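You operate a simulated robot arm through the tools that you are given. There is no shell and no other tool. Be economical: measure what you need, move in short steps, check, and stop when the job is done.

You run a simulated robot arm. Do the job below in one go: nothing can be reset, and whatever is moved stays where it is left.

Task
Draw the clamped telescopic tube out to 60 cm and lock it.
Fine: it is marked 2; orange stop block on the 60 cm mark with its knob tight again, the end grip up to it; it stays clamped; leave the other two.
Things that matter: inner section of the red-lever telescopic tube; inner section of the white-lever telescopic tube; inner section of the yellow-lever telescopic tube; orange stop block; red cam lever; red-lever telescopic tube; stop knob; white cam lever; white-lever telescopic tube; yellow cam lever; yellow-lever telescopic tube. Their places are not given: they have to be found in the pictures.

It is judged by the outcome, as a careful person would: the job done as asked, and still so three seconds after it is handed in. It fails if anything else is knocked over, pushed out of place, dropped, spilled or broken.

Robot
A 7-joint arm with a fingered hand, fixed in place. Base frame: the origin is at the foot of the arm, x ahead of it, y to its left, z up; the work surface is at about z = 768. Lengths are in mm, angles in degrees, forces in N, time in s.
With the tool pointing down near the work surface it reaches from about 320 to 700 mm from the base axis. Its first joint turns from -69.0 to 172.0 degrees. Payload 3.2 kg.
The tool frame sits at the grasp point between the pads (the TCP): z along the fingers, y along the line on which they close. The tips reach 26 mm beyond it. Largest opening 88 mm; the body of the gripper starts 30 mm behind the TCP. The gripper is a hand of 5 fingers: y runs from the thumb to the fingers, the wrist lies at [-16, -108, -172] in the tool frame, and closing takes about 1.5 s.
Orientation is that of the tool frame in the base frame, as a unit quaternion [x, y, z, w]. With the fingers straight down and the wrist toward the robot, the tool's x, y and z point along [0, 1, 0], [1, 0, 0] and [0, 0, -1] of the base frame.

Tools
- The arm moves only by the tool drive_tool. Its argument "steps" is a list of rows, each a list of 2 entries, a list of its own where there are three numbers: the turn, a rotation vector about the tool's x, y, z in degrees, then the shift along the tool's x, y, z in mm. In form: [[[rx, ry, rz], [tx, ty, tz]], ...]. A call has 1 to 20 rows; each row shifts and turns the commanded pose from where the row before left it, along the tool's axes as they then stand. "gripper" is the finger opening in mm, from 0 to 88, set as the call begins (left out, the last holds). Rows are played at 5 a second. More than 50 mm and 8.6 degrees between two rows, or a gripper value outside its range, and nothing of the call is played. Where a pose cannot be reached the arm comes as near as it can. A force on the tool above 40 N (or 10 N above the force at the start of the call, whichever is more), or a blocked arm, ends the call early, and 0.2 s more pass. The fingers move at their own pace (about 72 mm/s each) and stop on an object; they squeeze with about 32 N. The grip force told is the motor's: it shows also when the fingers shut on nothing. Time passes only in rows, and 0.2 s behind the last, so rows that do not move let the fingers close. The reply holds the time, the measured pose of the TCP, the force on the tool along the base axes, the opening and the grip force, in the units named above and with some noise, with the torque about the TCP (base axes, N m) and any sound that the robot's microphone picked up.
- Cameras (640 x 400 px; columns grow to the right, rows downward): "scene" is fixed at [50.2, 652.3, 1547.3]; the picture's right is [-0.84, -0.55, 0.00], its down [-0.36, 0.55, -0.76] and it looks along [0.41, -0.63, -0.65] (base axes); focal length 344 px, centre (320, 200). "wrist" rides on the gripper at [67, -97, -117] in the tool frame; the picture's right is [-0.71, 0.33, -0.62], its down [-0.65, -0.65, 0.39] and it looks along [-0.28, 0.68, 0.68] (tool axes); focal length 234 px, centre (320, 200).
- snapshot(camera): a new picture of that camera. It takes no simulated time.
- raise_lower(by): slides the trunk up (or, below 0, down) by that many mm; the arm rides with it, the base frame stays. It gives what a move gives, with no picture.
- move_fingers(index, middle, ring, little, thumb_bend, thumb_turn): sets how far each is bent, from 0 (flat) to 1 (curled in); at 0.3 the hand is open as for a grip, at 0.7 the pads meet at the TCP. One left out holds its place. A second passes; each finger stops where it meets its share of the squeeze, and holds until it gets a number again. A gripper value or a shape takes the hand back. It gives what a move gives, with no picture; readings hold the bend of each and the force on index, middle, ring, little, thumb and palm. thumb_turn goes from beside the hand (0) to across from the fingers (1), as for a grip.
- preshape(shape): the hand has 5 fingers and takes this shape, open, in about a second: jaw (thumb against the fingers, like two jaws); tri (thumb and two fingers); tip (a fingertip pinch); poke (one finger out to press); point (the index stretched); flat (the hand flat); cup (the hand cupped); fist (a fist). The gripper value then closes the fingers along that shape, each until it touches; the sizes above hold for jaw. It gives what a move gives, with no picture.
- pixel_to_xyz(camera, pixels): for up to 12 pixels [column, row] of the newest picture of that camera ("zoom" is the newest enlarged one), the place [x, y, z] in the base frame of the surface seen there, good to about 3 mm. It takes no simulated time.
- close_up(camera, box): a new picture of the part [left, top, right, bottom] of that camera's present view, enlarged. It takes no simulated time.
- finish_job(): hands the job in; it is judged then, once.

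Work in short steps. Measure before you move; look again where a grasp or a placing could have gone wrong, and mend it. You have 80 turns and 34 pictures in all, those below and enlarged ones among them. Open the gripper and draw the arm clear of the work before you hand the job in, unless the task says otherwise; then end with one line.

The tools are called after ">>>" as name(argument=value, ...) on one line, values as JSON. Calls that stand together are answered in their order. drive_tool: Moves the arm, as the interface text tells. Its arguments: {"type":"object","properties":{"steps":{"type":"array"},"gripper":{"type":"number"}},"required":["steps"]} The other tools are called the same way: raise_lower (by) slides the trunk up or down; preshape (shape) gives the hand a shape; move_fingers (index, middle, ring, little, thumb_bend, thumb_turn) moves the fingers one by one; snapshot (camera) takes a picture; pixel_to_xyz (camera, pixels) gives the place of the surface under pixels of a picture; close_up (camera, box) takes an enlarged picture of a part of a camera's view; finish_job () hands the job in.

At the start:

```text
t: 0.0
tool_pos: [354.8, -232.3, 1171.1]
ee_rot: [0.708, 0.706, 0.0, 0.0]
wrist_force: [0.1, -0.6, 0.8]
ft_torque: [-0.02, 0.01, 0.03]
gripper_width: 87.6
grip_force: 0.1
shape: jaw
bend: [0.3, 0.3, 0.3, 0.3, 0.3, 0.97]
finger forces: [0.0, 0.0, 0.0, 0.0, 0.0, 0.0]
trunk travel left (down, up): [-750.0, 90.0]
```

scene: 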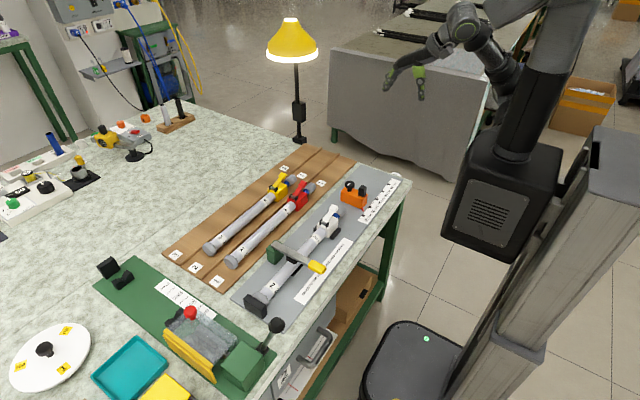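
wrist: 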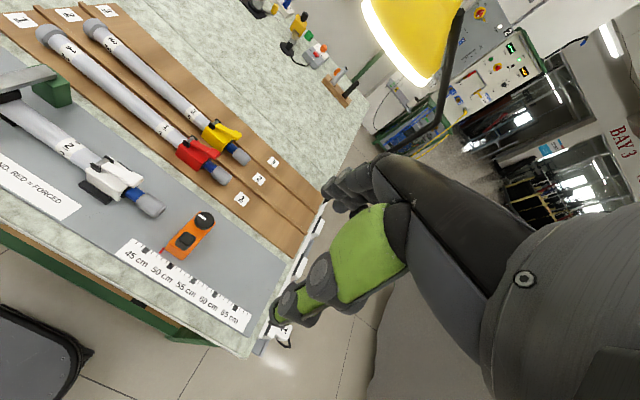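

The clamped tube with the white lever (around scene 300,250) is marked 2; the orange block is at about (355,193). I take enlarged views of both.

>>> close_up(camera="scene", box=[230, 160, 420, 320])

>>> close_up(camera="wrist", box=[0, 80, 280, 340])

```text
2.50 times, centred on (325, 240) of scene
```

zoom: 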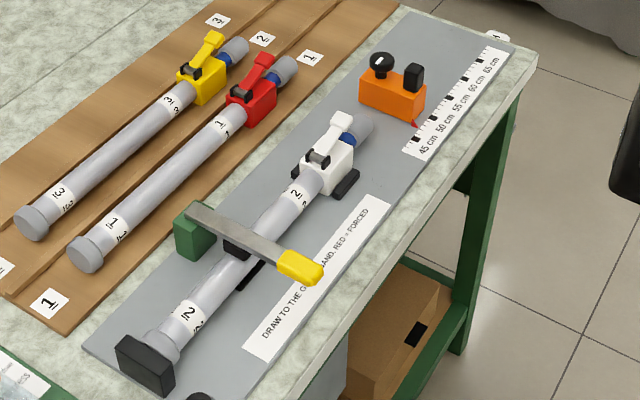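

```text
1.54 times, centred on (140, 210) of wrist
```

zoom: 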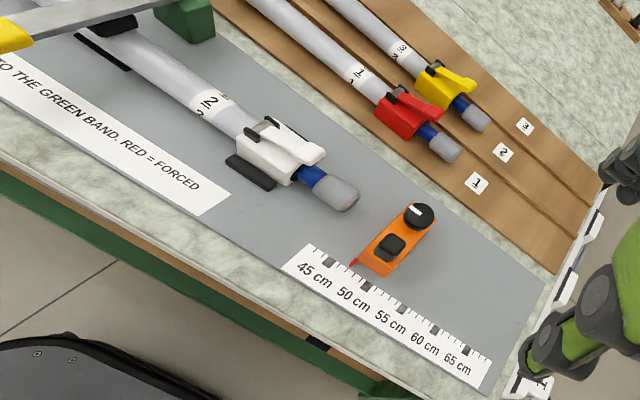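

I measure the tube, lever, block, and ruler marks with the scene zoom first... the newest zoom is the wrist one, so I use that.

>>> pixel_to_xyz(camera="zoom", pixels=[[345, 190], [312, 172], [265, 155], [316, 158], [265, 128], [210, 103], [250, 172], [420, 212], [390, 246], [352, 263], [385, 268], [405, 226]])

>>> pixel_to_xyz(camera="wrist", pixels=[[134, 242], [157, 257], [181, 272], [205, 288], [228, 305], [60, 140], [100, 165], [205, 218], [176, 243], [184, 236], [163, 250], [20, 110]])

```text
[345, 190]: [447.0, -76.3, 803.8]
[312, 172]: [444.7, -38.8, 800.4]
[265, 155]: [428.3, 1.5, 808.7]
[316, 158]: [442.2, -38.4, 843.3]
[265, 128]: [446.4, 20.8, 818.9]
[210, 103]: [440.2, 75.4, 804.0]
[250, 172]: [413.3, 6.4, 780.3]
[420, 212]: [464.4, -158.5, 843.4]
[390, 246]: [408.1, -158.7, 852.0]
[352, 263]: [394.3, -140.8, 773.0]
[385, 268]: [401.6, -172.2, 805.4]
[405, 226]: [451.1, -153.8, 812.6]
```

```text
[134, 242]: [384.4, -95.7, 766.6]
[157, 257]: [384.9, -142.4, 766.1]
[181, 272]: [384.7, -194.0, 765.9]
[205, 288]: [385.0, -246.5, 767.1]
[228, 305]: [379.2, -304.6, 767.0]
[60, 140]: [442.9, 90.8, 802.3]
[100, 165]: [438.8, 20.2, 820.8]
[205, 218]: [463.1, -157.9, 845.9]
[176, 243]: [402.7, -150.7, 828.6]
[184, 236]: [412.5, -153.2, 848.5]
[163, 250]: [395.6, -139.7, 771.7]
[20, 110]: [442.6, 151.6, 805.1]
```

I zoom on the ruler and block to read the pointer, and on the lever.

>>> close_up(camera="wrist", box=[110, 200, 260, 335])

>>> close_up(camera="scene", box=[300, 170, 410, 250])

```text
2.96 times, centred on (185, 268) of wrist
```

zoom: 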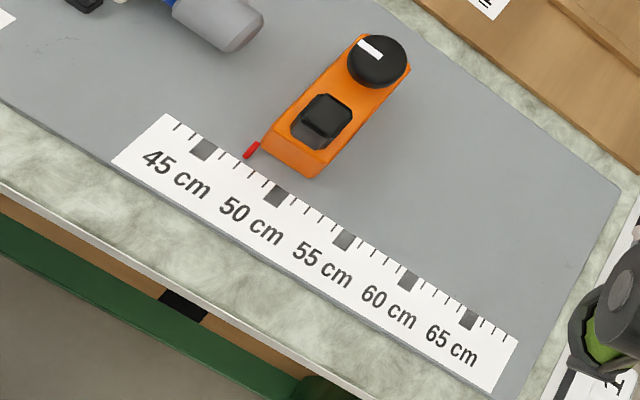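

```text
5.00 times, centred on (355, 210) of scene
```

zoom: 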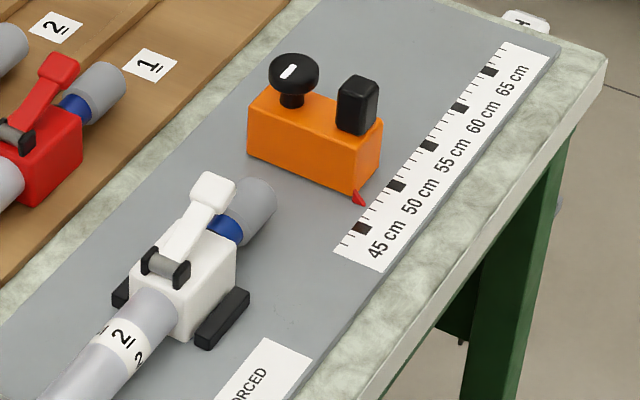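

I measure the mark positions, pointer, knob, and lever from this scene zoom.

>>> pixel_to_xyz(camera="zoom", pixels=[[361, 228], [396, 187], [428, 146], [458, 107], [488, 71], [360, 203], [296, 68], [358, 85], [214, 188], [190, 225], [160, 262], [355, 192]])

>>> pixel_to_xyz(camera="zoom", pixels=[[249, 150], [252, 100], [380, 130], [345, 140], [310, 115], [290, 100], [225, 228], [262, 200], [210, 270], [220, 310], [232, 320], [315, 92]])

```text
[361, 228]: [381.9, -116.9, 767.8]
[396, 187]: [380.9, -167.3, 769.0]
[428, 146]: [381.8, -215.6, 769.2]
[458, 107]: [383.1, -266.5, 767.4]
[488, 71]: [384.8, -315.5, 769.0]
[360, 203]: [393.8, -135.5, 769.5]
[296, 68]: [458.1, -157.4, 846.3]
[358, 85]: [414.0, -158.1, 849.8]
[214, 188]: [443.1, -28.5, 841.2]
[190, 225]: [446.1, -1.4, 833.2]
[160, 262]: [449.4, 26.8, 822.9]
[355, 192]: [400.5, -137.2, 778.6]
```

```text
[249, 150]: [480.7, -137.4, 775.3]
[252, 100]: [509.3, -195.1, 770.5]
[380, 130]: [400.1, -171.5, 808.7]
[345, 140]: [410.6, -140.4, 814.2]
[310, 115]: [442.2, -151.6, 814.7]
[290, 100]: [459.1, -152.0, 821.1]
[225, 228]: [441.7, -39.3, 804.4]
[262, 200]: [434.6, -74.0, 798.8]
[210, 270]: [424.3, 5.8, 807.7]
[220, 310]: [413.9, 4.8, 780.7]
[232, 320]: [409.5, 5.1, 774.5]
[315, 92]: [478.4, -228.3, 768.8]
```

45 to 65 cm marks lie at y = -117, -167, -216, -266.5, -315.5, so 60 cm is at y ≈ -266.4. The pointer sits at about y = -136, the knob at (458,-157,846). I set the fingertip pinch and move above the knob to look.

>>> preshape(shape="tip")

>>> drive_tool(steps=[[[0, 0, 0], [12.5, 17.2, 35]], [[0, 0, 0], [12.5, 17.2, 35]], [[0, 0, 0], [12.5, 17.2, 35]], [[0, 0, 0], [12.5, 17.2, 35]], [[0, 0, 0], [12.5, 17.2, 35]], [[0, 0, 0], [12.5, 17.2, 35]], [[0, 0, 0], [0, 0, 0]]])

>>> snapshot(camera="scene")

>>> snapshot(camera="wrist")

```text
t: 0.9
tool_pos: [355.0, -232.0, 1171.1]
ee_rot: [0.708, 0.706, 0.0, 0.001]
wrist_force: [-0.7, 0.1, -0.7]
ft_torque: [0.01, 0.02, 0.0]
gripper_width: 87.9
grip_force: 0.0
shape: tip
bend: [0.3, 0.98, 0.99, 0.99, 0.3, 0.97]
finger forces: [0.1, 0.1, 0.1, 0.0, 0.1, 0.0]
trunk travel left (down, up): [-750.0, 90.0]
```

```text
t: 2.5
tool_pos: [459.8, -157.7, 961.8]
ee_rot: [0.708, 0.706, 0.0, 0.001]
wrist_force: [-0.7, 0.4, 0.2]
ft_torque: [-0.01, 0.01, -0.01]
gripper_width: 87.8
grip_force: 0.1
shape: tip
bend: [0.3, 0.98, 0.99, 0.99, 0.3, 0.97]
finger forces: [0.0, 0.0, 0.0, 0.0, 0.1, 0.1]
trunk travel left (down, up): [-750.0, 90.0]
```

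```text
27 pictures are left
```

scene: 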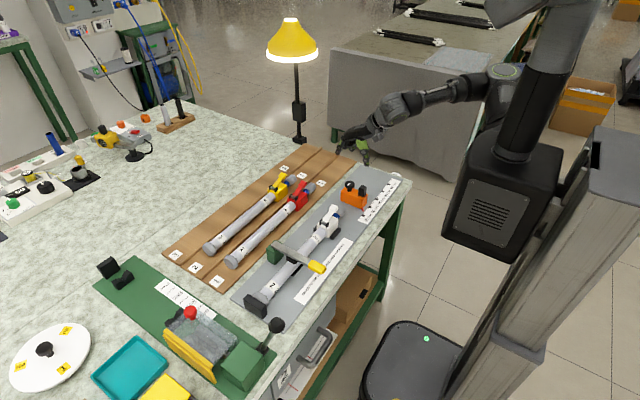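

```text
26 pictures are left
```

wrist: 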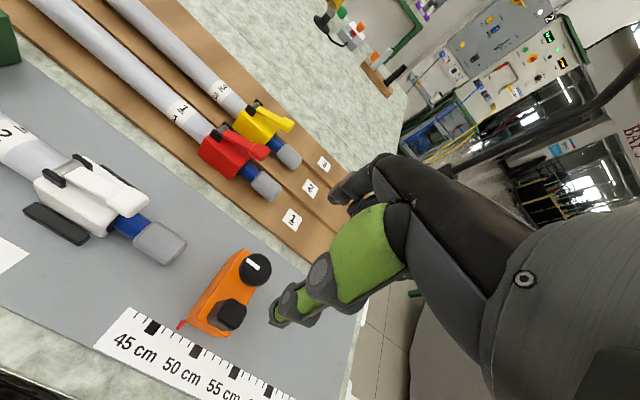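

The hand is above the knob in tip pinch. I look closely at the fingers against the block.

>>> close_up(camera="scene", box=[310, 90, 430, 220])

>>> close_up(camera="wrist", box=[150, 140, 350, 360])

```text
3.08 times, centred on (370, 155) of scene
```

zoom: 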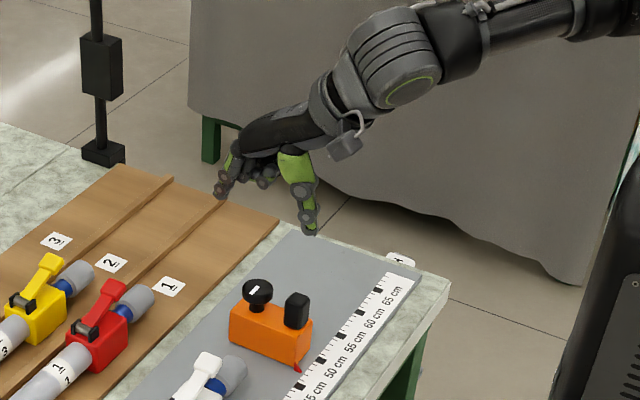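

```text
1.82 times, centred on (250, 250) of wrist
```

zoom: 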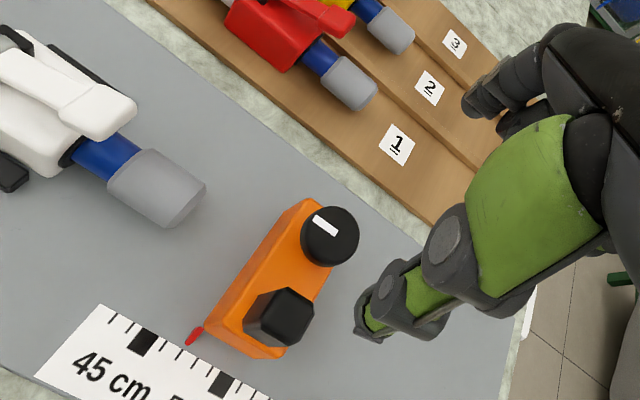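

Measuring the knob's top, edges, mark and post from this closer wrist view.

>>> pixel_to_xyz(camera="zoom", pixels=[[330, 232], [317, 216], [335, 234], [303, 228], [356, 240], [325, 209], [331, 262], [287, 310], [272, 325], [300, 300], [190, 338], [200, 330]])

```text
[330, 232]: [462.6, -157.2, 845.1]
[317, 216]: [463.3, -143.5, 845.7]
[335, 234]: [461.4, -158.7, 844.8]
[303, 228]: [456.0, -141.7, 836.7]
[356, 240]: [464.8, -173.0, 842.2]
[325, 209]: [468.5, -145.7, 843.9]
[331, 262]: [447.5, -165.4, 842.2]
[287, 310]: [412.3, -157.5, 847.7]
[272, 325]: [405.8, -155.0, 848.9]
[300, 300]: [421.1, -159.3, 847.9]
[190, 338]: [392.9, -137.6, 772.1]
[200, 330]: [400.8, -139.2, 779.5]
```

The knob centre is about (460,-157.5), top z 845, radius 16; its mark points to +y. I narrow the pinch, turn the hand 64° clockwise so I have room to turn anticlockwise, and descend to z≈870 first.

>>> drive_tool(steps=[[[0, 0, 8], [0, 0, 0]], [[0, 0, 8], [0, 0, 0]], [[0, 0, 8], [0, 0, 0]], [[0, 0, 8], [0, 0, 0]], [[0, 0, 8], [0, 0, 0]], [[0, 0, 8], [0, 0, 0]], [[0, 0, 8], [0, 0, 0]], [[0, 0, 8], [0, 0, 0]], [[0, 0, 0], [0, 0, 30]], [[0, 0, 0], [0, 0, 30]], [[0, 0, 0], [0, 0, 20]], [[0, 0, 0], [0, 0, 0]], [[0, 0, 0], [0, 0, 0]]], gripper=56)

>>> close_up(camera="scene", box=[310, 120, 410, 220])

>>> snapshot(camera="wrist")

```text
t: 5.3
tool_pos: [459.2, -157.2, 880.2]
ee_rot: [0.975, 0.224, 0.0, 0.001]
wrist_force: [-0.2, -1.0, -0.4]
ft_torque: [0.01, -0.02, -0.01]
gripper_width: 56.5
grip_force: 0.1
shape: tip
bend: [0.44, 0.98, 0.99, 0.99, 0.08, 0.99]
finger forces: [0.0, 0.0, 0.0, 0.0, 0.1, 0.0]
trunk travel left (down, up): [-750.0, 90.0]
```

```text
4.00 times, centred on (360, 170) of scene
```

zoom: 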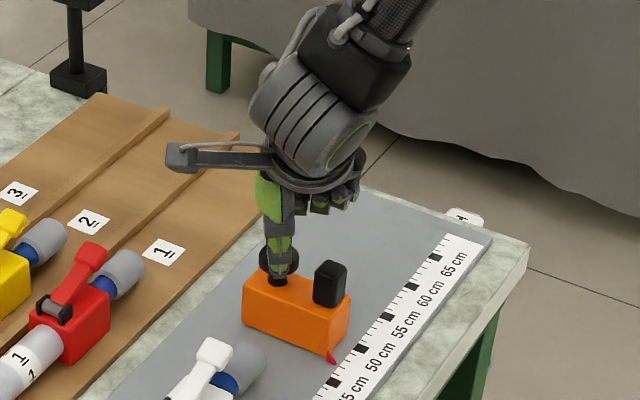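

```text
22 pictures are left
```

wrist: 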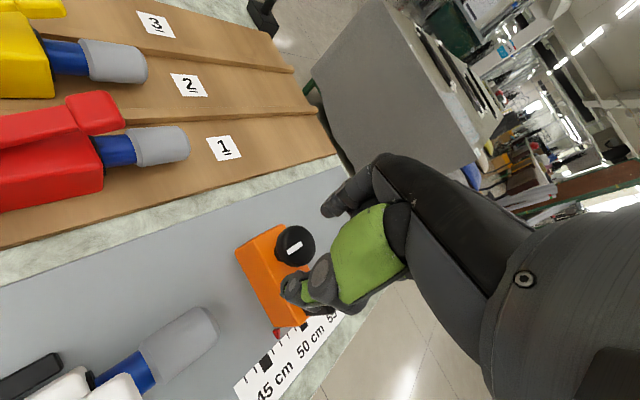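

Thumb and index straddle the knob. I descend 35 mm, then close.

>>> drive_tool(steps=[[[0, 0, 0], [0, 0, 18]], [[0, 0, 0], [0, 0, 17]], [[0, 0, 0], [0, 0, 0]]])

>>> drive_tool(steps=[[[0, 0, 0], [0, 0, 0]], [[0, 0, 0], [0, 0, 0]], [[0, 0, 0], [0, 0, 0]], [[0, 0, 0], [0, 0, 0]], [[0, 0, 0], [0, 0, 0]], [[0, 0, 0], [0, 0, 0]]], gripper=0)

>>> snapshot(camera="wrist")

```text
t: 6.1
tool_pos: [458.2, -157.5, 844.9]
ee_rot: [0.974, 0.225, 0.001, 0.001]
wrist_force: [-0.3, -1.0, -0.1]
ft_torque: [0.02, 0.01, -0.03]
gripper_width: 56.7
grip_force: 0.1
shape: tip
bend: [0.44, 0.98, 0.99, 0.99, 0.08, 0.99]
finger forces: [0.0, 0.0, 0.0, 0.1, 0.0, 0.0]
trunk travel left (down, up): [-750.0, 90.0]
```

```text
t: 7.5
tool_pos: [459.5, -156.8, 844.9]
ee_rot: [0.975, 0.224, 0.0, 0.0]
wrist_force: [-1.6, -0.3, -10.2]
ft_torque: [-0.06, -0.01, -0.01]
gripper_width: 27.2
grip_force: 32.0
shape: tip
bend: [0.54, 1.0, 1.0, 1.0, 0.49, 1.0]
finger forces: [32.2, 0.1, 0.0, 0.0, 32.5, 0.1]
trunk travel left (down, up): [-750.0, 90.0]
```

```text
21 pictures are left
```

wrist: 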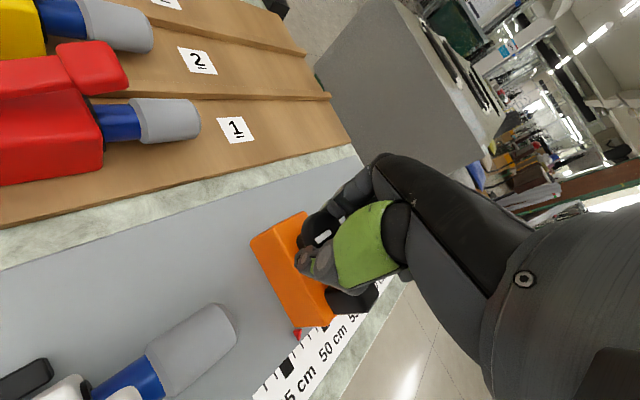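

Gripped at 27 mm with 32 N. I turn anticlockwise (about −tool z) by 80°.

>>> drive_tool(steps=[[[0, 0, -8], [0, 0, 0]], [[0, 0, -8], [0, 0, 0]], [[0, 0, -8], [0, 0, 0]], [[0, 0, -8], [0, 0, 0]], [[0, 0, -8], [0, 0, 0]], [[0, 0, -8], [0, 0, 0]], [[0, 0, -8], [0, 0, 0]], [[0, 0, -8], [0, 0, 0]], [[0, 0, -8], [0, 0, 0]], [[0, 0, -8], [0, 0, 0]]])

>>> close_up(camera="scene", box=[310, 120, 410, 220])

```text
t: 9.7
tool_pos: [461.6, -158.9, 844.5]
ee_rot: [0.601, 0.799, 0.0, 0.001]
wrist_force: [-2.0, -1.1, -14.5]
ft_torque: [-0.15, 0.25, -0.1]
gripper_width: 24.3
grip_force: 31.9
shape: tip
bend: [0.56, 1.0, 1.0, 1.0, 0.49, 1.0]
finger forces: [33.5, 0.0, 0.0, 0.0, 44.1, 0.0]
trunk travel left (down, up): [-750.0, 90.0]
```

```text
4.00 times, centred on (360, 170) of scene
```

zoom: 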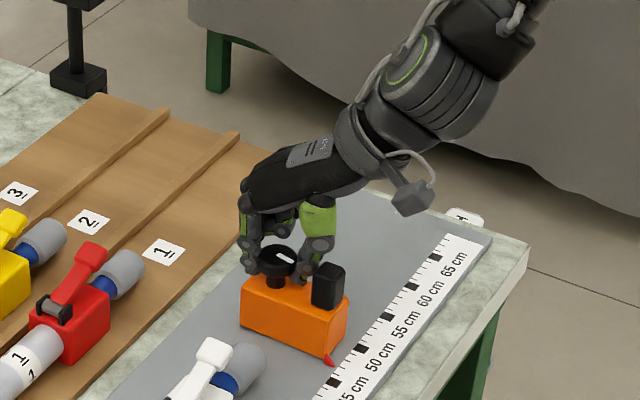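

The knob mark swung from +y to about −x, so it turned ~80°. I test whether the block slides: 10 mm along −y.

>>> drive_tool(steps=[[[0, 0, 0], [-3.2, -0.9, 0]], [[0, 0, 0], [-3.2, -0.9, 0]], [[0, 0, 0], [-3.2, -0.9, 0]], [[0, 0, 0], [0, 0, 0]]])

>>> close_up(camera="scene", box=[310, 120, 410, 220])

```text
t: 10.7
tool_pos: [459.9, -167.9, 844.0]
ee_rot: [0.603, 0.798, -0.001, -0.001]
wrist_force: [0.7, 0.9, -17.4]
ft_torque: [-0.08, 0.17, 0.0]
gripper_width: 24.5
grip_force: 32.5
shape: tip
bend: [0.56, 1.0, 1.0, 1.0, 0.49, 1.0]
finger forces: [34.7, 0.1, 0.0, 0.0, 43.4, 0.1]
trunk travel left (down, up): [-750.0, 90.0]
```

```text
4.00 times, centred on (360, 170) of scene
```

zoom: 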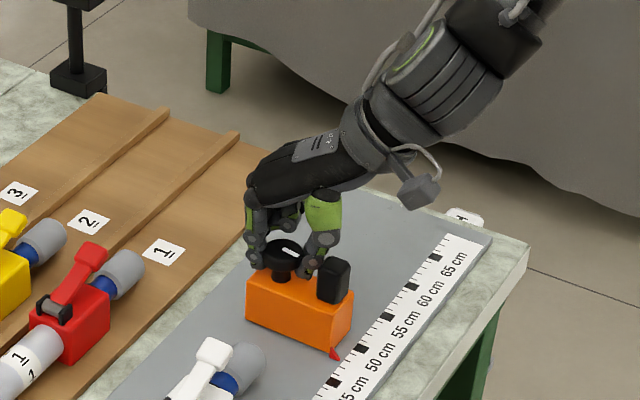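

The block slides freely (forces ~1 N). I slide it 115 mm more in −y, then measure the pointer.

>>> drive_tool(steps=[[[0, 0, 0], [-11.06, -3.17, 0]], [[0, 0, 0], [-11.06, -3.17, 0]], [[0, 0, 0], [-11.06, -3.17, 0]], [[0, 0, 0], [-11.06, -3.17, 0]], [[0, 0, 0], [-11.06, -3.17, 0]], [[0, 0, 0], [-11.06, -3.17, 0]], [[0, 0, 0], [-11.06, -3.17, 0]], [[0, 0, 0], [-11.06, -3.17, 0]], [[0, 0, 0], [-11.06, -3.17, 0]], [[0, 0, 0], [-11.06, -3.17, 0]], [[0, 0, 0], [0, 0, 0]]])

>>> close_up(camera="scene", box=[335, 145, 415, 225])

```text
t: 13.1
tool_pos: [460.5, -283.2, 844.4]
ee_rot: [0.602, 0.798, -0.001, 0.0]
wrist_force: [1.4, 1.3, -13.2]
ft_torque: [-0.08, 0.19, 0.04]
gripper_width: 24.6
grip_force: 32.1
shape: tip
bend: [0.56, 1.0, 1.0, 1.0, 0.49, 1.0]
finger forces: [34.8, 0.0, 0.1, 0.1, 42.6, 0.0]
trunk travel left (down, up): [-750.0, 90.0]
```

```text
5.00 times, centred on (375, 185) of scene
```

zoom: 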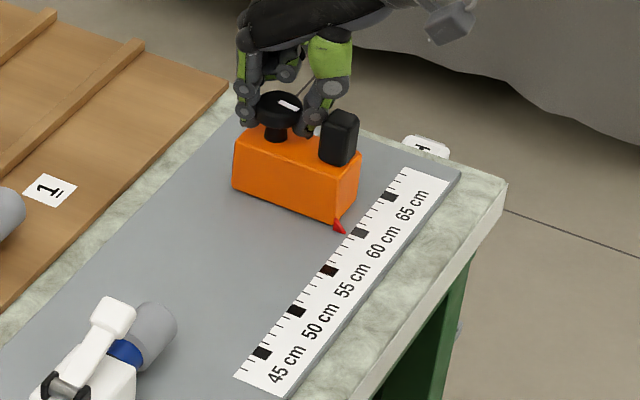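

The pointer tip at zoom (343,231) is a few mm short of the 60 mark (360,232). I measure both.

>>> pixel_to_xyz(camera="zoom", pixels=[[360, 232], [354, 232], [366, 232], [343, 231], [338, 224], [345, 233], [328, 271], [390, 196], [297, 311], [337, 219]])

```text
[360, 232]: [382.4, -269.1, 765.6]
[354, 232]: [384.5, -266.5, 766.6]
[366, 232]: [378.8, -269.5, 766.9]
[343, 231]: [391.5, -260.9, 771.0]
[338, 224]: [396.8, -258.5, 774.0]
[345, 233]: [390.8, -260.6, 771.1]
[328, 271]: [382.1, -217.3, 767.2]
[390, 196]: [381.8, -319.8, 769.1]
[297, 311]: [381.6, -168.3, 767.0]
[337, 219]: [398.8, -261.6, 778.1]
```

Pointer at y≈-260.8, mark at ≈-267. I move 6 mm further and check at higher zoom.

>>> drive_tool(steps=[[[0, 0, 0], [-2.9, -0.83, 0]], [[0, 0, 0], [-2.9, -0.83, 0]], [[0, 0, 0], [0, 0, 0]]])

>>> close_up(camera="scene", box=[365, 170, 425, 208])

>>> snapshot(camera="wrist")

```text
t: 13.9
tool_pos: [459.7, -289.0, 843.5]
ee_rot: [0.602, 0.799, 0.0, -0.001]
wrist_force: [2.5, 2.2, -15.5]
ft_torque: [-0.05, 0.11, -0.03]
gripper_width: 24.9
grip_force: 32.3
shape: tip
bend: [0.55, 1.0, 1.0, 1.0, 0.49, 1.0]
finger forces: [35.2, 0.1, 0.0, 0.1, 41.8, 0.0]
trunk travel left (down, up): [-750.0, 90.0]
```

```text
10.53 times, centred on (395, 189) of scene
```

zoom: 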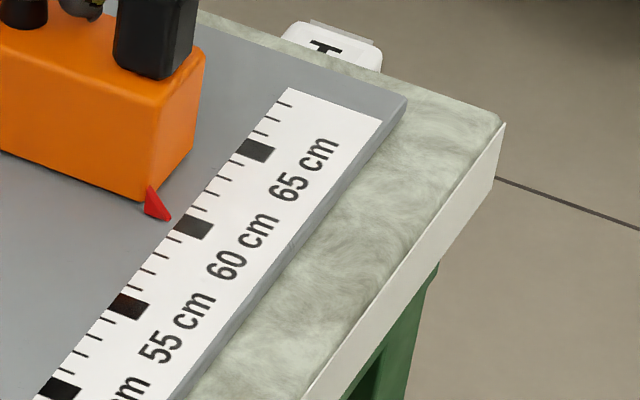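

```text
16 pictures are left
```

wrist: 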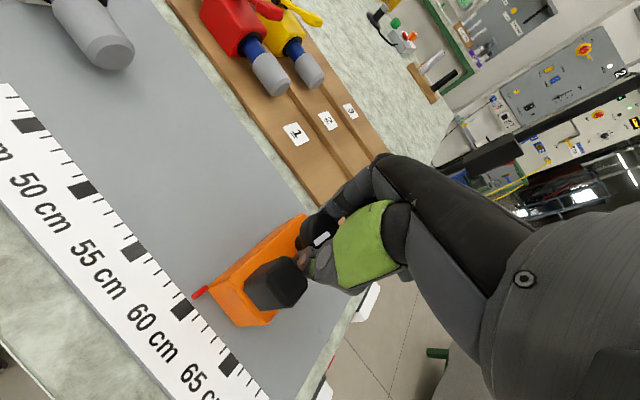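

Viewed from the scene camera it nearly lines up but with parallax; the wrist camera sits almost straight above the pointer, so I enlarge that view at (190,300).

>>> close_up(camera="wrist", box=[140, 265, 240, 330])

```text
6.15 times, centred on (190, 298) of wrist
```

zoom: 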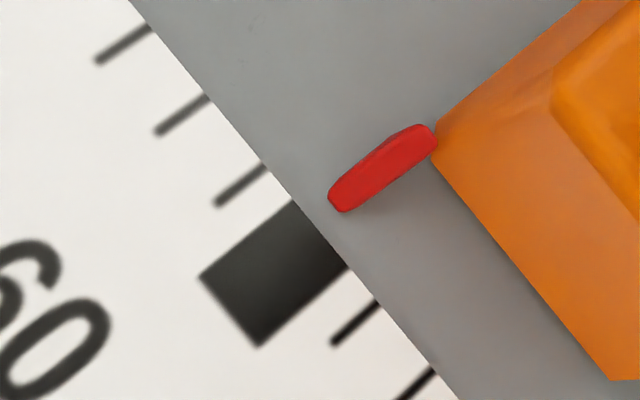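

Directly above, the pointer is about 1.5 mm short of the centre of the 60 mark. I nudge 1.5 mm, then start tightening clockwise 80° and see torque.

>>> drive_tool(steps=[[[0, 0, 0], [-1.45, -0.42, 0]], [[0, 0, 0], [0, 0, 0]]])

>>> drive_tool(steps=[[[0, 0, 8], [0, 0, 0]], [[0, 0, 8], [0, 0, 0]], [[0, 0, 8], [0, 0, 0]], [[0, 0, 8], [0, 0, 0]], [[0, 0, 8], [0, 0, 0]], [[0, 0, 8], [0, 0, 0]], [[0, 0, 8], [0, 0, 0]], [[0, 0, 8], [0, 0, 0]], [[0, 0, 8], [0, 0, 0]], [[0, 0, 8], [0, 0, 0]], [[0, 0, 0], [0, 0, 0]]])

>>> snapshot(camera="wrist")

```text
t: 14.5
tool_pos: [459.6, -291.2, 845.8]
ee_rot: [0.602, 0.798, 0.0, -0.001]
wrist_force: [1.8, 1.2, -16.6]
ft_torque: [-0.04, 0.14, -0.02]
gripper_width: 24.5
grip_force: 31.7
shape: tip
bend: [0.55, 1.0, 1.0, 1.0, 0.49, 1.0]
finger forces: [34.9, 0.1, 0.0, 0.0, 41.1, 0.0]
trunk travel left (down, up): [-750.0, 90.0]
```

```text
t: 16.9
tool_pos: [460.2, -290.6, 843.7]
ee_rot: [0.975, 0.223, -0.001, -0.001]
wrist_force: [1.4, 0.7, -17.8]
ft_torque: [-0.02, -0.05, 0.04]
gripper_width: 24.3
grip_force: 32.1
shape: tip
bend: [0.56, 1.0, 1.0, 1.0, 0.49, 1.0]
finger forces: [34.9, 0.0, 0.0, 0.0, 36.3, 0.1]
trunk travel left (down, up): [-750.0, 90.0]
```

```text
14 pictures are left
```

wrist: 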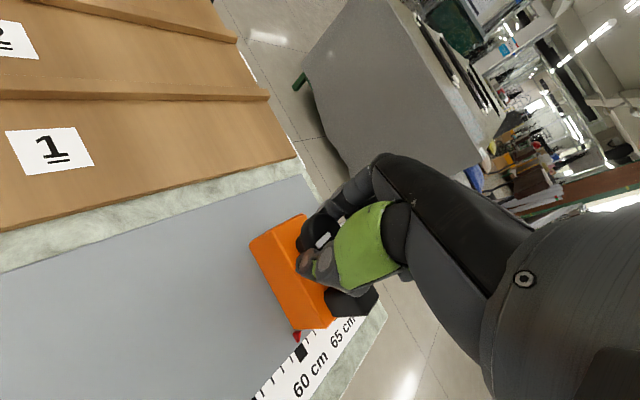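

The knob is back to its original angle. I turn a bit further (24°) to feel the tightening torque.

>>> drive_tool(steps=[[[0, 0, 4], [0, 0, 0]], [[0, 0, 4], [0, 0, 0]], [[0, 0, 4], [0, 0, 0]]])

>>> drive_tool(steps=[[[0, 0, 4], [0, 0, 0]], [[0, 0, 4], [0, 0, 0]], [[0, 0, 4], [0, 0, 0]]])

>>> close_up(camera="wrist", box=[230, 180, 390, 380])

```text
t: 17.7
tool_pos: [460.6, -292.1, 844.4]
ee_rot: [0.993, 0.121, -0.002, 0.0]
wrist_force: [3.3, 2.5, -24.3]
ft_torque: [-0.04, -0.11, 0.2]
gripper_width: 24.0
grip_force: 32.1
shape: tip
bend: [0.56, 1.0, 1.0, 1.0, 0.49, 1.0]
finger forces: [35.1, 0.1, 0.0, 0.0, 38.2, 0.0]
trunk travel left (down, up): [-750.0, 90.0]
```

```text
t: 18.5
tool_pos: [461.7, -291.7, 844.8]
ee_rot: [1.0, 0.017, -0.001, 0.001]
wrist_force: [5.9, 1.2, -23.7]
ft_torque: [-0.12, -0.21, 0.48]
gripper_width: 21.4
grip_force: 32.0
shape: tip
bend: [0.57, 1.0, 1.0, 1.0, 0.49, 1.0]
finger forces: [36.2, 0.0, 0.0, 0.0, 38.0, 0.0]
trunk travel left (down, up): [-750.0, 90.0]
```

```text
2.00 times, centred on (310, 280) of wrist
```

zoom: 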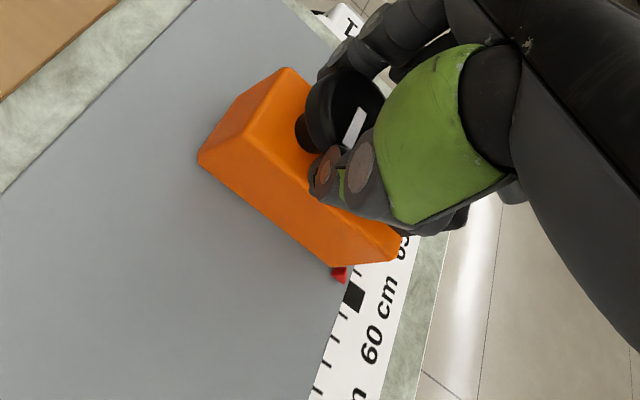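

Resistance rose to 0.48 N m, so the knob is tight. I open and lift off, then check the pointer from above.

>>> drive_tool(steps=[[[0, 0, 0], [0, 0, 0]], [[0, 0, 0], [0, 0, 0]], [[0, 0, 0], [0, 0, 0]], [[0, 0, 0], [0, 0, 0]], [[0, 0, 0], [0, 0, -20]], [[0, 0, 0], [0, 0, -30]], [[0, 0, 0], [0, 0, -30]], [[0, 0, -8], [0, 0, -20]], [[0, 0, -8], [0, 0, 0]], [[0, 0, -8], [0, 0, 0]], [[0, 0, -8], [0, 0, 0]], [[0, 0, -8], [0, 0, 0]], [[0, 0, -8], [0, 0, 0]], [[0, 0, -8], [0, 0, 0]], [[0, 0, -8], [0, 0, 0]], [[0, 0, -8], [0, 0, 0]], [[0, 0, -8], [0, 0, 0]], [[0, 0, -8], [0, 0, 0]], [[0, 0, 0], [0, 0, 0]]], gripper=56)

>>> snapshot(camera="wrist")

```text
t: 22.5
tool_pos: [457.7, -289.4, 946.4]
ee_rot: [0.725, 0.689, -0.002, 0.0]
wrist_force: [0.3, -0.1, -1.3]
ft_torque: [-0.01, 0.0, -0.01]
gripper_width: 55.3
grip_force: 0.0
shape: tip
bend: [0.44, 0.98, 0.99, 0.99, 0.09, 0.99]
finger forces: [0.0, 0.1, 0.0, 0.0, 0.0, 0.1]
out of reach, approached as far as the arm can: row 18
trunk travel left (down, up): [-750.0, 90.0]
```

```text
12 pictures are left
```

wrist: 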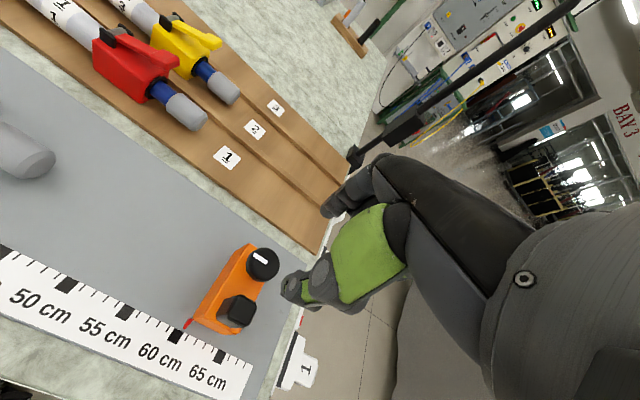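

The pointer looks to be at the 60 mark; the free measurement confirms how well.

>>> pixel_to_xyz(camera="wrist", pixels=[[187, 325], [189, 321], [176, 336], [175, 337], [123, 312], [218, 355], [66, 285], [40, 170], [50, 160], [262, 258]])

>>> close_up(camera="wrist", box=[135, 295, 235, 360])

```text
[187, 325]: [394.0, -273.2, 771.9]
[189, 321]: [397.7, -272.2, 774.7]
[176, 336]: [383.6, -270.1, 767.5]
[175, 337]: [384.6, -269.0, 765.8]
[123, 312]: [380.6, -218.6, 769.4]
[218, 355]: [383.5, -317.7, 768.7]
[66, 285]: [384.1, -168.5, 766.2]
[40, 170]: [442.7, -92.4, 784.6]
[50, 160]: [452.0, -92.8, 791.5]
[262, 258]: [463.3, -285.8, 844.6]
```

```text
6.15 times, centred on (185, 328) of wrist
```

zoom: 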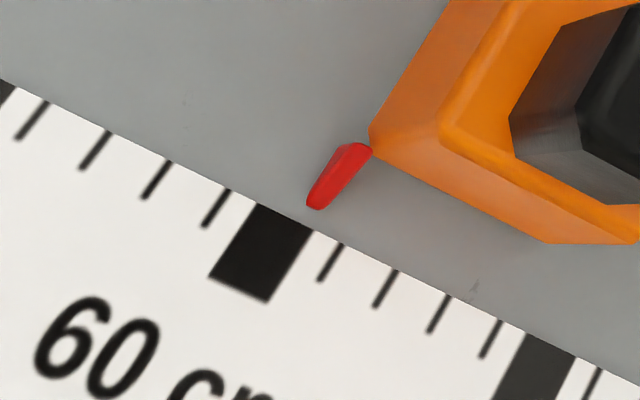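

The pointer ended ~2.5–3 mm past the mark centre (tightening dragged it). I correct: return over the knob with the hand turned 30°, and descend.

>>> drive_tool(steps=[[[0, 0, 8], [0, 0, 0]], [[0, 0, 8], [0, 0, 0]], [[0, 0, 8], [0, 0, 0]], [[0, 0, 3], [0.4, 2.7, 0]], [[0, 0, 0], [0, 0, 40]], [[0, 0, 0], [0, 0, 30]], [[0, 0, 0], [0, 0, 15]], [[0, 0, 0], [0, 0, 16]], [[0, 0, 0], [0, 0, 0]]], gripper=52)

>>> drive_tool(steps=[[[0, 0, 0], [0, 0, 0]], [[0, 0, 0], [0, 0, 0]], [[0, 0, 0], [0, 0, 0]], [[0, 0, 0], [0, 0, 0]], [[0, 0, 0], [0, 0, 0]]], gripper=0)

```text
t: 24.5
tool_pos: [460.9, -290.3, 848.5]
ee_rot: [0.866, 0.5, -0.002, 0.001]
wrist_force: [0.0, -0.4, 0.7]
ft_torque: [0.0, 0.04, -0.04]
gripper_width: 52.5
grip_force: 0.0
shape: tip
bend: [0.45, 0.98, 0.99, 0.99, 0.09, 0.99]
finger forces: [0.0, 0.0, 0.1, 0.0, 0.0, 0.1]
trunk travel left (down, up): [-750.0, 90.0]
```

```text
t: 25.7
tool_pos: [460.1, -290.9, 846.6]
ee_rot: [0.866, 0.501, -0.003, -0.001]
wrist_force: [-0.1, 0.7, -8.6]
ft_torque: [0.01, -0.03, -0.06]
gripper_width: 26.6
grip_force: 31.9
shape: tip
bend: [0.57, 1.0, 1.0, 1.0, 0.45, 1.0]
finger forces: [31.0, 0.0, 0.0, 0.0, 30.8, 0.0]
trunk travel left (down, up): [-750.0, 90.0]
```

Gripped. Loosen 80° anticlockwise, shift +3 mm in y, return to the starting angle, and look.

>>> drive_tool(steps=[[[0, 0, -8], [0, 0, 0]], [[0, 0, -8], [0, 0, 0]], [[0, 0, -8], [0, 0, 0]], [[0, 0, -8], [0, 0, 0]], [[0, 0, -8], [0, 0, 0]], [[0, 0, -8], [0, 0, 0]], [[0, 0, -8], [0, 0, 0]], [[0, 0, -8], [0, 0, 0]], [[0, 0, -8], [0, 0, 0]], [[0, 0, -8], [0, 0, 0]], [[0, 0, 0], [1.9, 2.3, 0]], [[0, 0, 0], [0, 0, 0]]])

>>> drive_tool(steps=[[[0, 0, 8], [0, 0, 0]], [[0, 0, 8], [0, 0, 0]], [[0, 0, 8], [0, 0, 0]], [[0, 0, 8], [0, 0, 0]], [[0, 0, 8], [0, 0, 0]], [[0, 0, 8], [0, 0, 0]], [[0, 0, 8], [0, 0, 0]], [[0, 0, 4], [0, 0, 0]], [[0, 0, 0], [0, 0, 0]]])

>>> close_up(camera="wrist", box=[180, 260, 300, 360])

```text
t: 28.3
tool_pos: [459.7, -287.8, 845.4]
ee_rot: [0.341, 0.94, -0.002, -0.001]
wrist_force: [-1.5, -1.2, 0.9]
ft_torque: [0.06, -0.06, -0.03]
gripper_width: 25.5
grip_force: 31.9
shape: tip
bend: [0.57, 1.0, 1.0, 1.0, 0.46, 0.99]
finger forces: [31.9, 0.0, 0.1, 0.0, 33.5, 0.0]
trunk travel left (down, up): [-750.0, 90.0]
```

```text
t: 30.3
tool_pos: [462.5, -288.4, 845.3]
ee_rot: [0.766, 0.643, -0.001, 0.0]
wrist_force: [5.4, 0.2, 0.4]
ft_torque: [0.2, 0.52, 0.2]
gripper_width: 21.6
grip_force: 31.8
shape: tip
bend: [0.59, 1.0, 1.0, 1.0, 0.45, 1.0]
finger forces: [32.1, 0.0, 0.1, 0.1, 72.1, 0.0]
trunk travel left (down, up): [-750.0, 90.0]
```

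```text
4.00 times, centred on (240, 310) of wrist
```

zoom: 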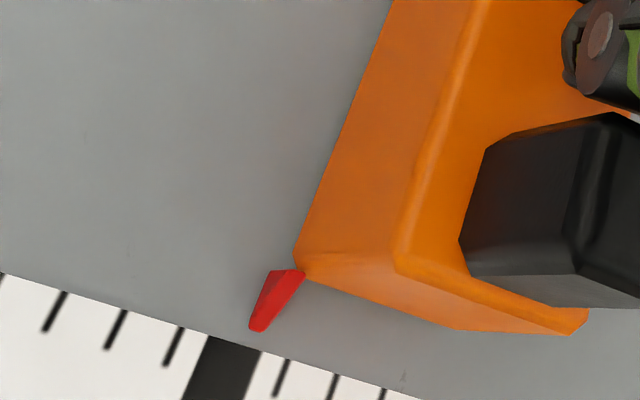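

Allowing for parallax, the pointer is about 1 mm past the mark; tightening tends to drag it −y, so I loosen back 24°, shift +2 mm in y, then tighten to a firm torque.

>>> drive_tool(steps=[[[0, 0, -8], [0, 0, 0]], [[0, 0, -8], [0, 0, 0]], [[0, 0, -8], [0, 0, 0]], [[0, 0, 0], [1.9, 0.5, 0]], [[0, 0, 0], [0, 0, 0]], [[0, 0, 8], [0, 0, 0]], [[0, 0, 8], [0, 0, 0]], [[0, 0, 8], [0, 0, 0]], [[0, 0, 8], [0, 0, 0]], [[0, 0, 8], [0, 0, 0]], [[0, 0, 8], [0, 0, 0]], [[0, 0, 0], [0, 0, 0]]])

>>> drive_tool(steps=[[[0, 0, 6], [0, 0, 0]], [[0, 0, 6], [0, 0, 0]]])

```text
t: 32.9
tool_pos: [463.3, -286.1, 844.6]
ee_rot: [0.883, 0.469, -0.003, -0.001]
wrist_force: [5.9, -3.0, -6.9]
ft_torque: [-0.09, -0.23, 0.03]
gripper_width: 23.5
grip_force: 31.9
shape: tip
bend: [0.58, 1.0, 1.0, 1.0, 0.46, 1.0]
finger forces: [35.6, 0.0, 0.0, 0.0, 29.5, 0.1]
trunk travel left (down, up): [-750.0, 90.0]
```

```text
t: 33.5
tool_pos: [464.3, -286.3, 844.9]
ee_rot: [0.928, 0.374, -0.003, -0.001]
wrist_force: [8.3, -2.7, -8.1]
ft_torque: [-0.12, -0.3, 0.21]
gripper_width: 23.4
grip_force: 32.0
shape: tip
bend: [0.58, 1.0, 1.0, 1.0, 0.46, 1.0]
finger forces: [37.6, 0.1, 0.1, 0.0, 29.5, 0.0]
trunk travel left (down, up): [-750.0, 90.0]
```

Torque is building (0.21 N m). I tighten 24° more.

>>> drive_tool(steps=[[[0, 0, 6], [0, 0, 0]], [[0, 0, 6], [0, 0, 0]]])

>>> drive_tool(steps=[[[0, 0, 6], [0, 0, 0]], [[0, 0, 6], [0, 0, 0]]])

```text
t: 34.1
tool_pos: [464.5, -285.9, 843.6]
ee_rot: [0.955, 0.297, 0.002, 0.0]
wrist_force: [8.3, 1.0, -8.6]
ft_torque: [-0.1, -0.35, 0.38]
gripper_width: 23.3
grip_force: 31.7
shape: tip
bend: [0.59, 1.0, 1.0, 1.0, 0.46, 1.0]
finger forces: [38.3, 0.0, 0.0, 0.0, 32.4, 0.1]
trunk travel left (down, up): [-750.0, 90.0]
```

```text
t: 34.7
tool_pos: [466.8, -288.1, 844.8]
ee_rot: [0.974, 0.227, 0.01, 0.006]
wrist_force: [-0.9, 3.2, -27.5]
ft_torque: [0.04, -0.17, 0.36]
gripper_width: 18.8
grip_force: 31.7
shape: tip
bend: [0.63, 1.0, 1.0, 1.0, 0.43, 1.0]
finger forces: [38.4, 0.0, 0.1, 0.0, 38.3, 0.1]
out of reach, approached as far as the arm can: row 1
trunk travel left (down, up): [-750.0, 90.0]
```

The fingers slipped off-centre on the knob. I open, lift, rotate back to view the block and knob.

>>> drive_tool(steps=[[[0, 0, 0], [0, 0, 0]], [[0, 0, 0], [0, 0, 0]], [[0, 0, 0], [0, 0, 0]], [[0, 0, 0], [0, 0, -30]], [[0, 0, 0], [0, 0, -35]], [[0, 0, -8], [0, 0, -35]], [[0, 0, -8], [0, 0, 0]], [[0, 0, -8], [0, 0, 0]], [[0, 0, -8], [0, 0, 0]], [[0, 0, -8], [0, 0, 0]], [[0, 0, -8], [0, 0, 0]], [[0, 0, -8], [0, 0, 0]], [[0, 0, -8], [0, 0, 0]], [[0, 0, 0], [0, 0, 0]]], gripper=52)

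>>> close_up(camera="wrist", box=[120, 230, 300, 370])

```text
t: 37.7
tool_pos: [464.0, -285.9, 950.1]
ee_rot: [0.706, 0.708, 0.005, 0.018]
wrist_force: [0.5, -0.6, -0.8]
ft_torque: [0.0, 0.01, -0.02]
gripper_width: 51.6
grip_force: 0.0
shape: tip
bend: [0.46, 0.98, 0.99, 0.99, 0.09, 0.99]
finger forces: [0.0, 0.0, 0.0, 0.1, 0.1, 0.0]
trunk travel left (down, up): [-750.0, 90.0]
```

```text
2.86 times, centred on (210, 300) of wrist
```

zoom: 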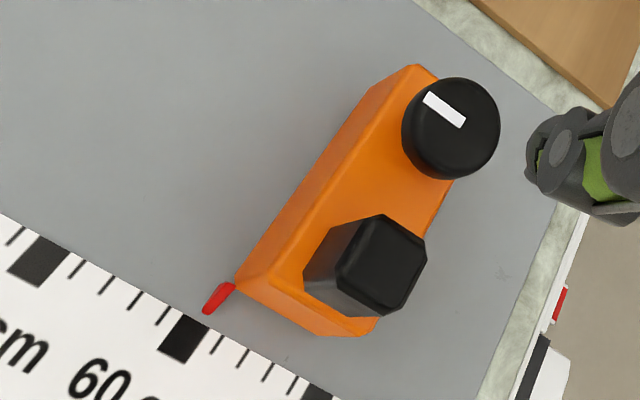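

The pointer is now within ~0.5 mm of 60. I check the knob mark's angle compared to the start by measuring it.

>>> pixel_to_xyz(camera="zoom", pixels=[[426, 97], [463, 122], [452, 115], [405, 130], [499, 130], [455, 79], [448, 177], [206, 312], [215, 300], [185, 335]])

```text
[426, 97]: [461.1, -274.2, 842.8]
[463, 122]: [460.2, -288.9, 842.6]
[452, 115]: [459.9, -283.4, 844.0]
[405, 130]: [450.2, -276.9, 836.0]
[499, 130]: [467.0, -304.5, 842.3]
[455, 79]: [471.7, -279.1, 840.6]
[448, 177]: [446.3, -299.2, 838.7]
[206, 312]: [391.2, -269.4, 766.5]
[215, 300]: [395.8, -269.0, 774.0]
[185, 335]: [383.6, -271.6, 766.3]
```

The knob mark is back near its original angle. To be sure it is tight I regrip centred on the knob at about (459.5,-289.5) and tighten a little more.

>>> drive_tool(steps=[[[0, 0, 8], [0, 0, 0]], [[0, 0, 8], [0, 0, 0]], [[0, 0, 8], [0, 0, 0]], [[0, 0, 8], [0, 0, 0]], [[0, 0, 8], [-5.6, -1.1, 0]], [[0, 0, 0], [0, 0, 40]], [[0, 0, 0], [0, 0, 30]], [[0, 0, 0], [0, 0, 0]]], gripper=54)

```text
t: 39.5
tool_pos: [462.1, -290.0, 878.9]
ee_rot: [0.905, 0.424, 0.011, 0.014]
wrist_force: [-0.6, -1.3, -0.2]
ft_torque: [0.0, 0.03, -0.02]
gripper_width: 53.5
grip_force: 0.1
shape: tip
bend: [0.45, 0.98, 0.99, 0.99, 0.09, 0.99]
finger forces: [0.0, 0.0, 0.1, 0.1, 0.0, 0.0]
trunk travel left (down, up): [-750.0, 90.0]
```

I correct the ~2° tilt, centre, descend, and close on the knob.

>>> drive_tool(steps=[[[1.96, -0.47, 0], [-1.3, -2.3, 0]], [[0, 0, 0], [0, 0, 17]], [[0, 0, 0], [0, 0, 17]], [[0, 0, 0], [0, 0, 0]]])

>>> drive_tool(steps=[[[0, 0, 0], [0, 0, 0]], [[0, 0, 0], [0, 0, 0]], [[0, 0, 0], [0, 0, 0]], [[0, 0, 0], [0, 0, 0]], [[0, 0, 0], [0, 0, 0]]], gripper=0)

>>> drive_tool(steps=[[[0, 0, 6], [0, 0, 0]], [[0, 0, 6], [0, 0, 0]]])

```text
t: 40.5
tool_pos: [460.5, -292.2, 845.1]
ee_rot: [0.906, 0.423, -0.001, 0.0]
wrist_force: [0.7, 0.7, -0.2]
ft_torque: [0.01, 0.02, -0.01]
gripper_width: 53.7
grip_force: 0.0
shape: tip
bend: [0.45, 0.98, 0.99, 0.99, 0.09, 0.99]
finger forces: [0.1, 0.1, 0.1, 0.0, 0.0, 0.0]
trunk travel left (down, up): [-750.0, 90.0]
```

```text
t: 41.7
tool_pos: [461.5, -291.7, 843.7]
ee_rot: [0.906, 0.423, -0.002, -0.001]
wrist_force: [0.3, 1.8, -11.7]
ft_torque: [-0.03, -0.05, -0.04]
gripper_width: 26.3
grip_force: 31.4
shape: tip
bend: [0.58, 1.0, 1.0, 1.0, 0.44, 1.0]
finger forces: [31.8, 0.0, 0.0, 0.0, 31.6, 0.1]
trunk travel left (down, up): [-750.0, 90.0]
```

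```text
t: 42.3
tool_pos: [462.7, -291.1, 844.7]
ee_rot: [0.946, 0.325, -0.002, 0.0]
wrist_force: [-0.7, 2.1, -10.4]
ft_torque: [-0.03, -0.11, 0.16]
gripper_width: 25.4
grip_force: 31.9
shape: tip
bend: [0.59, 1.0, 1.0, 1.0, 0.44, 1.0]
finger forces: [33.3, 0.0, 0.0, 0.0, 36.1, 0.0]
trunk travel left (down, up): [-750.0, 90.0]
```

>>> drive_tool(steps=[[[0, 0, 6], [0, 0, 0]], [[0, 0, 6], [0, 0, 0]], [[0, 0, 6], [0, 0, 0]]])

>>> drive_tool(steps=[[[0, 0, 4], [0, 0, 0]], [[0, 0, 4], [0, 0, 0]]])

```text
t: 43.1
tool_pos: [464.7, -293.6, 844.9]
ee_rot: [0.977, 0.212, 0.002, 0.004]
wrist_force: [-0.1, 5.0, -25.0]
ft_torque: [0.05, -0.09, 0.32]
gripper_width: 21.8
grip_force: 32.2
shape: tip
bend: [0.62, 1.0, 1.0, 1.0, 0.42, 1.0]
finger forces: [36.2, 0.0, 0.0, 0.1, 38.6, 0.1]
out of reach, approached as far as the arm can: row 2
trunk travel left (down, up): [-750.0, 90.0]
```

```text
t: 43.7
tool_pos: [466.0, -293.8, 843.4]
ee_rot: [0.99, 0.142, 0.003, 0.006]
wrist_force: [1.0, 3.7, -26.0]
ft_torque: [0.05, -0.16, 0.46]
gripper_width: 19.6
grip_force: 31.9
shape: tip
bend: [0.63, 1.0, 1.0, 1.0, 0.42, 1.0]
finger forces: [37.7, 0.1, 0.0, 0.0, 39.9, 0.0]
trunk travel left (down, up): [-750.0, 90.0]
```

Torque reached 0.46 N m — tight. I release, lift, and turn the hand back to its default angle.

>>> drive_tool(steps=[[[0, 0, 0], [0, 0, 0]], [[0, 0, 0], [0, 0, 0]], [[0, 0, 0], [0, 0, 0]], [[0, 0, 0], [0, 0, 0]], [[0, 0, 0], [0, 0, -30]], [[0, 0, 0], [0, 0, -35]], [[0, 0, -8], [0, 0, -35]], [[0, 0, -8], [0, 0, 0]], [[0, 0, -8], [0, 0, 0]], [[0, 0, -8], [0, 0, 0]], [[0, 0, -8], [0, 0, 0]], [[0, 0, -8], [0, 0, 0]], [[0, 0, -8], [0, 0, 0]], [[0, 0, -8], [0, 0, 0]], [[0, 0, -8], [0, 0, 0]], [[0, 0, 0], [0, 0, 0]]], gripper=54)

```text
t: 47.1
tool_pos: [462.7, -292.2, 946.0]
ee_rot: [0.716, 0.698, -0.001, 0.01]
wrist_force: [0.0, -0.3, 0.3]
ft_torque: [0.0, 0.02, -0.01]
gripper_width: 53.3
grip_force: 0.1
shape: tip
bend: [0.45, 0.98, 0.99, 0.99, 0.09, 0.99]
finger forces: [0.1, 0.0, 0.0, 0.0, 0.0, 0.0]
trunk travel left (down, up): [-750.0, 90.0]
```

I straighten the tilt and move over in +y to look at the white lever and the block from above.

>>> drive_tool(steps=[[[0.74, 0.88, -1.5], [0, 0, 0]], [[0, 0, 0], [38, -3.6, 0]], [[0, 0, 0], [38, -3.6, 0]], [[0, 0, 0], [38, -3.6, 0]], [[0, 0, 0], [38, -3.6, 0]], [[0, 0, 0], [38, -3.6, 0]], [[0, 0, 0], [0, 0, 0]]])

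>>> snapshot(camera="wrist")

```text
t: 48.7
tool_pos: [445.7, -103.9, 948.1]
ee_rot: [0.707, 0.707, 0.0, -0.001]
wrist_force: [-0.8, -0.3, 0.0]
ft_torque: [-0.01, 0.01, -0.03]
gripper_width: 53.5
grip_force: 0.0
shape: tip
bend: [0.45, 0.98, 0.99, 0.99, 0.09, 0.99]
finger forces: [0.0, 0.0, 0.1, 0.0, 0.0, 0.0]
trunk travel left (down, up): [-750.0, 90.0]
```

```text
8 pictures are left
```

wrist: 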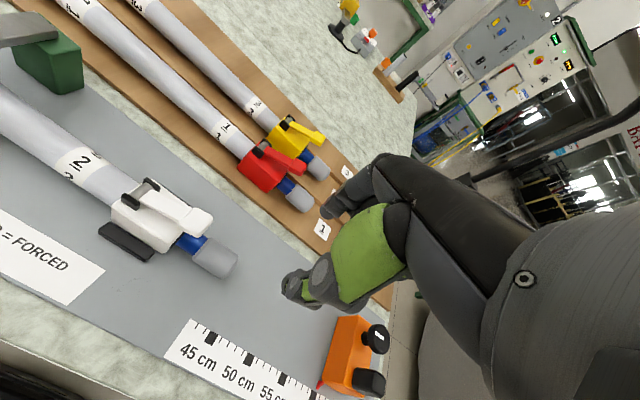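

The white lever's handle tip is at (198,222), its axle at (140,190). Measuring the lever's points and the tube end.

>>> pixel_to_xyz(camera="wrist", pixels=[[198, 222], [208, 217], [196, 234], [186, 228], [175, 208], [160, 200], [140, 190], [132, 202], [150, 185], [185, 215], [232, 268], [205, 258]])

```text
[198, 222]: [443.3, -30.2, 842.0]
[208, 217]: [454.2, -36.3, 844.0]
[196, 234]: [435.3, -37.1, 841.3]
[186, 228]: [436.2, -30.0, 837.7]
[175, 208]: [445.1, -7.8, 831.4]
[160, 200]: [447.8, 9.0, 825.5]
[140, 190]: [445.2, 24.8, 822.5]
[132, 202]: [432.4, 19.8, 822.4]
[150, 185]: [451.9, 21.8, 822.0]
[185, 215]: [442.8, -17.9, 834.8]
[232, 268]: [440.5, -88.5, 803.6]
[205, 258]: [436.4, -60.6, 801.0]
```

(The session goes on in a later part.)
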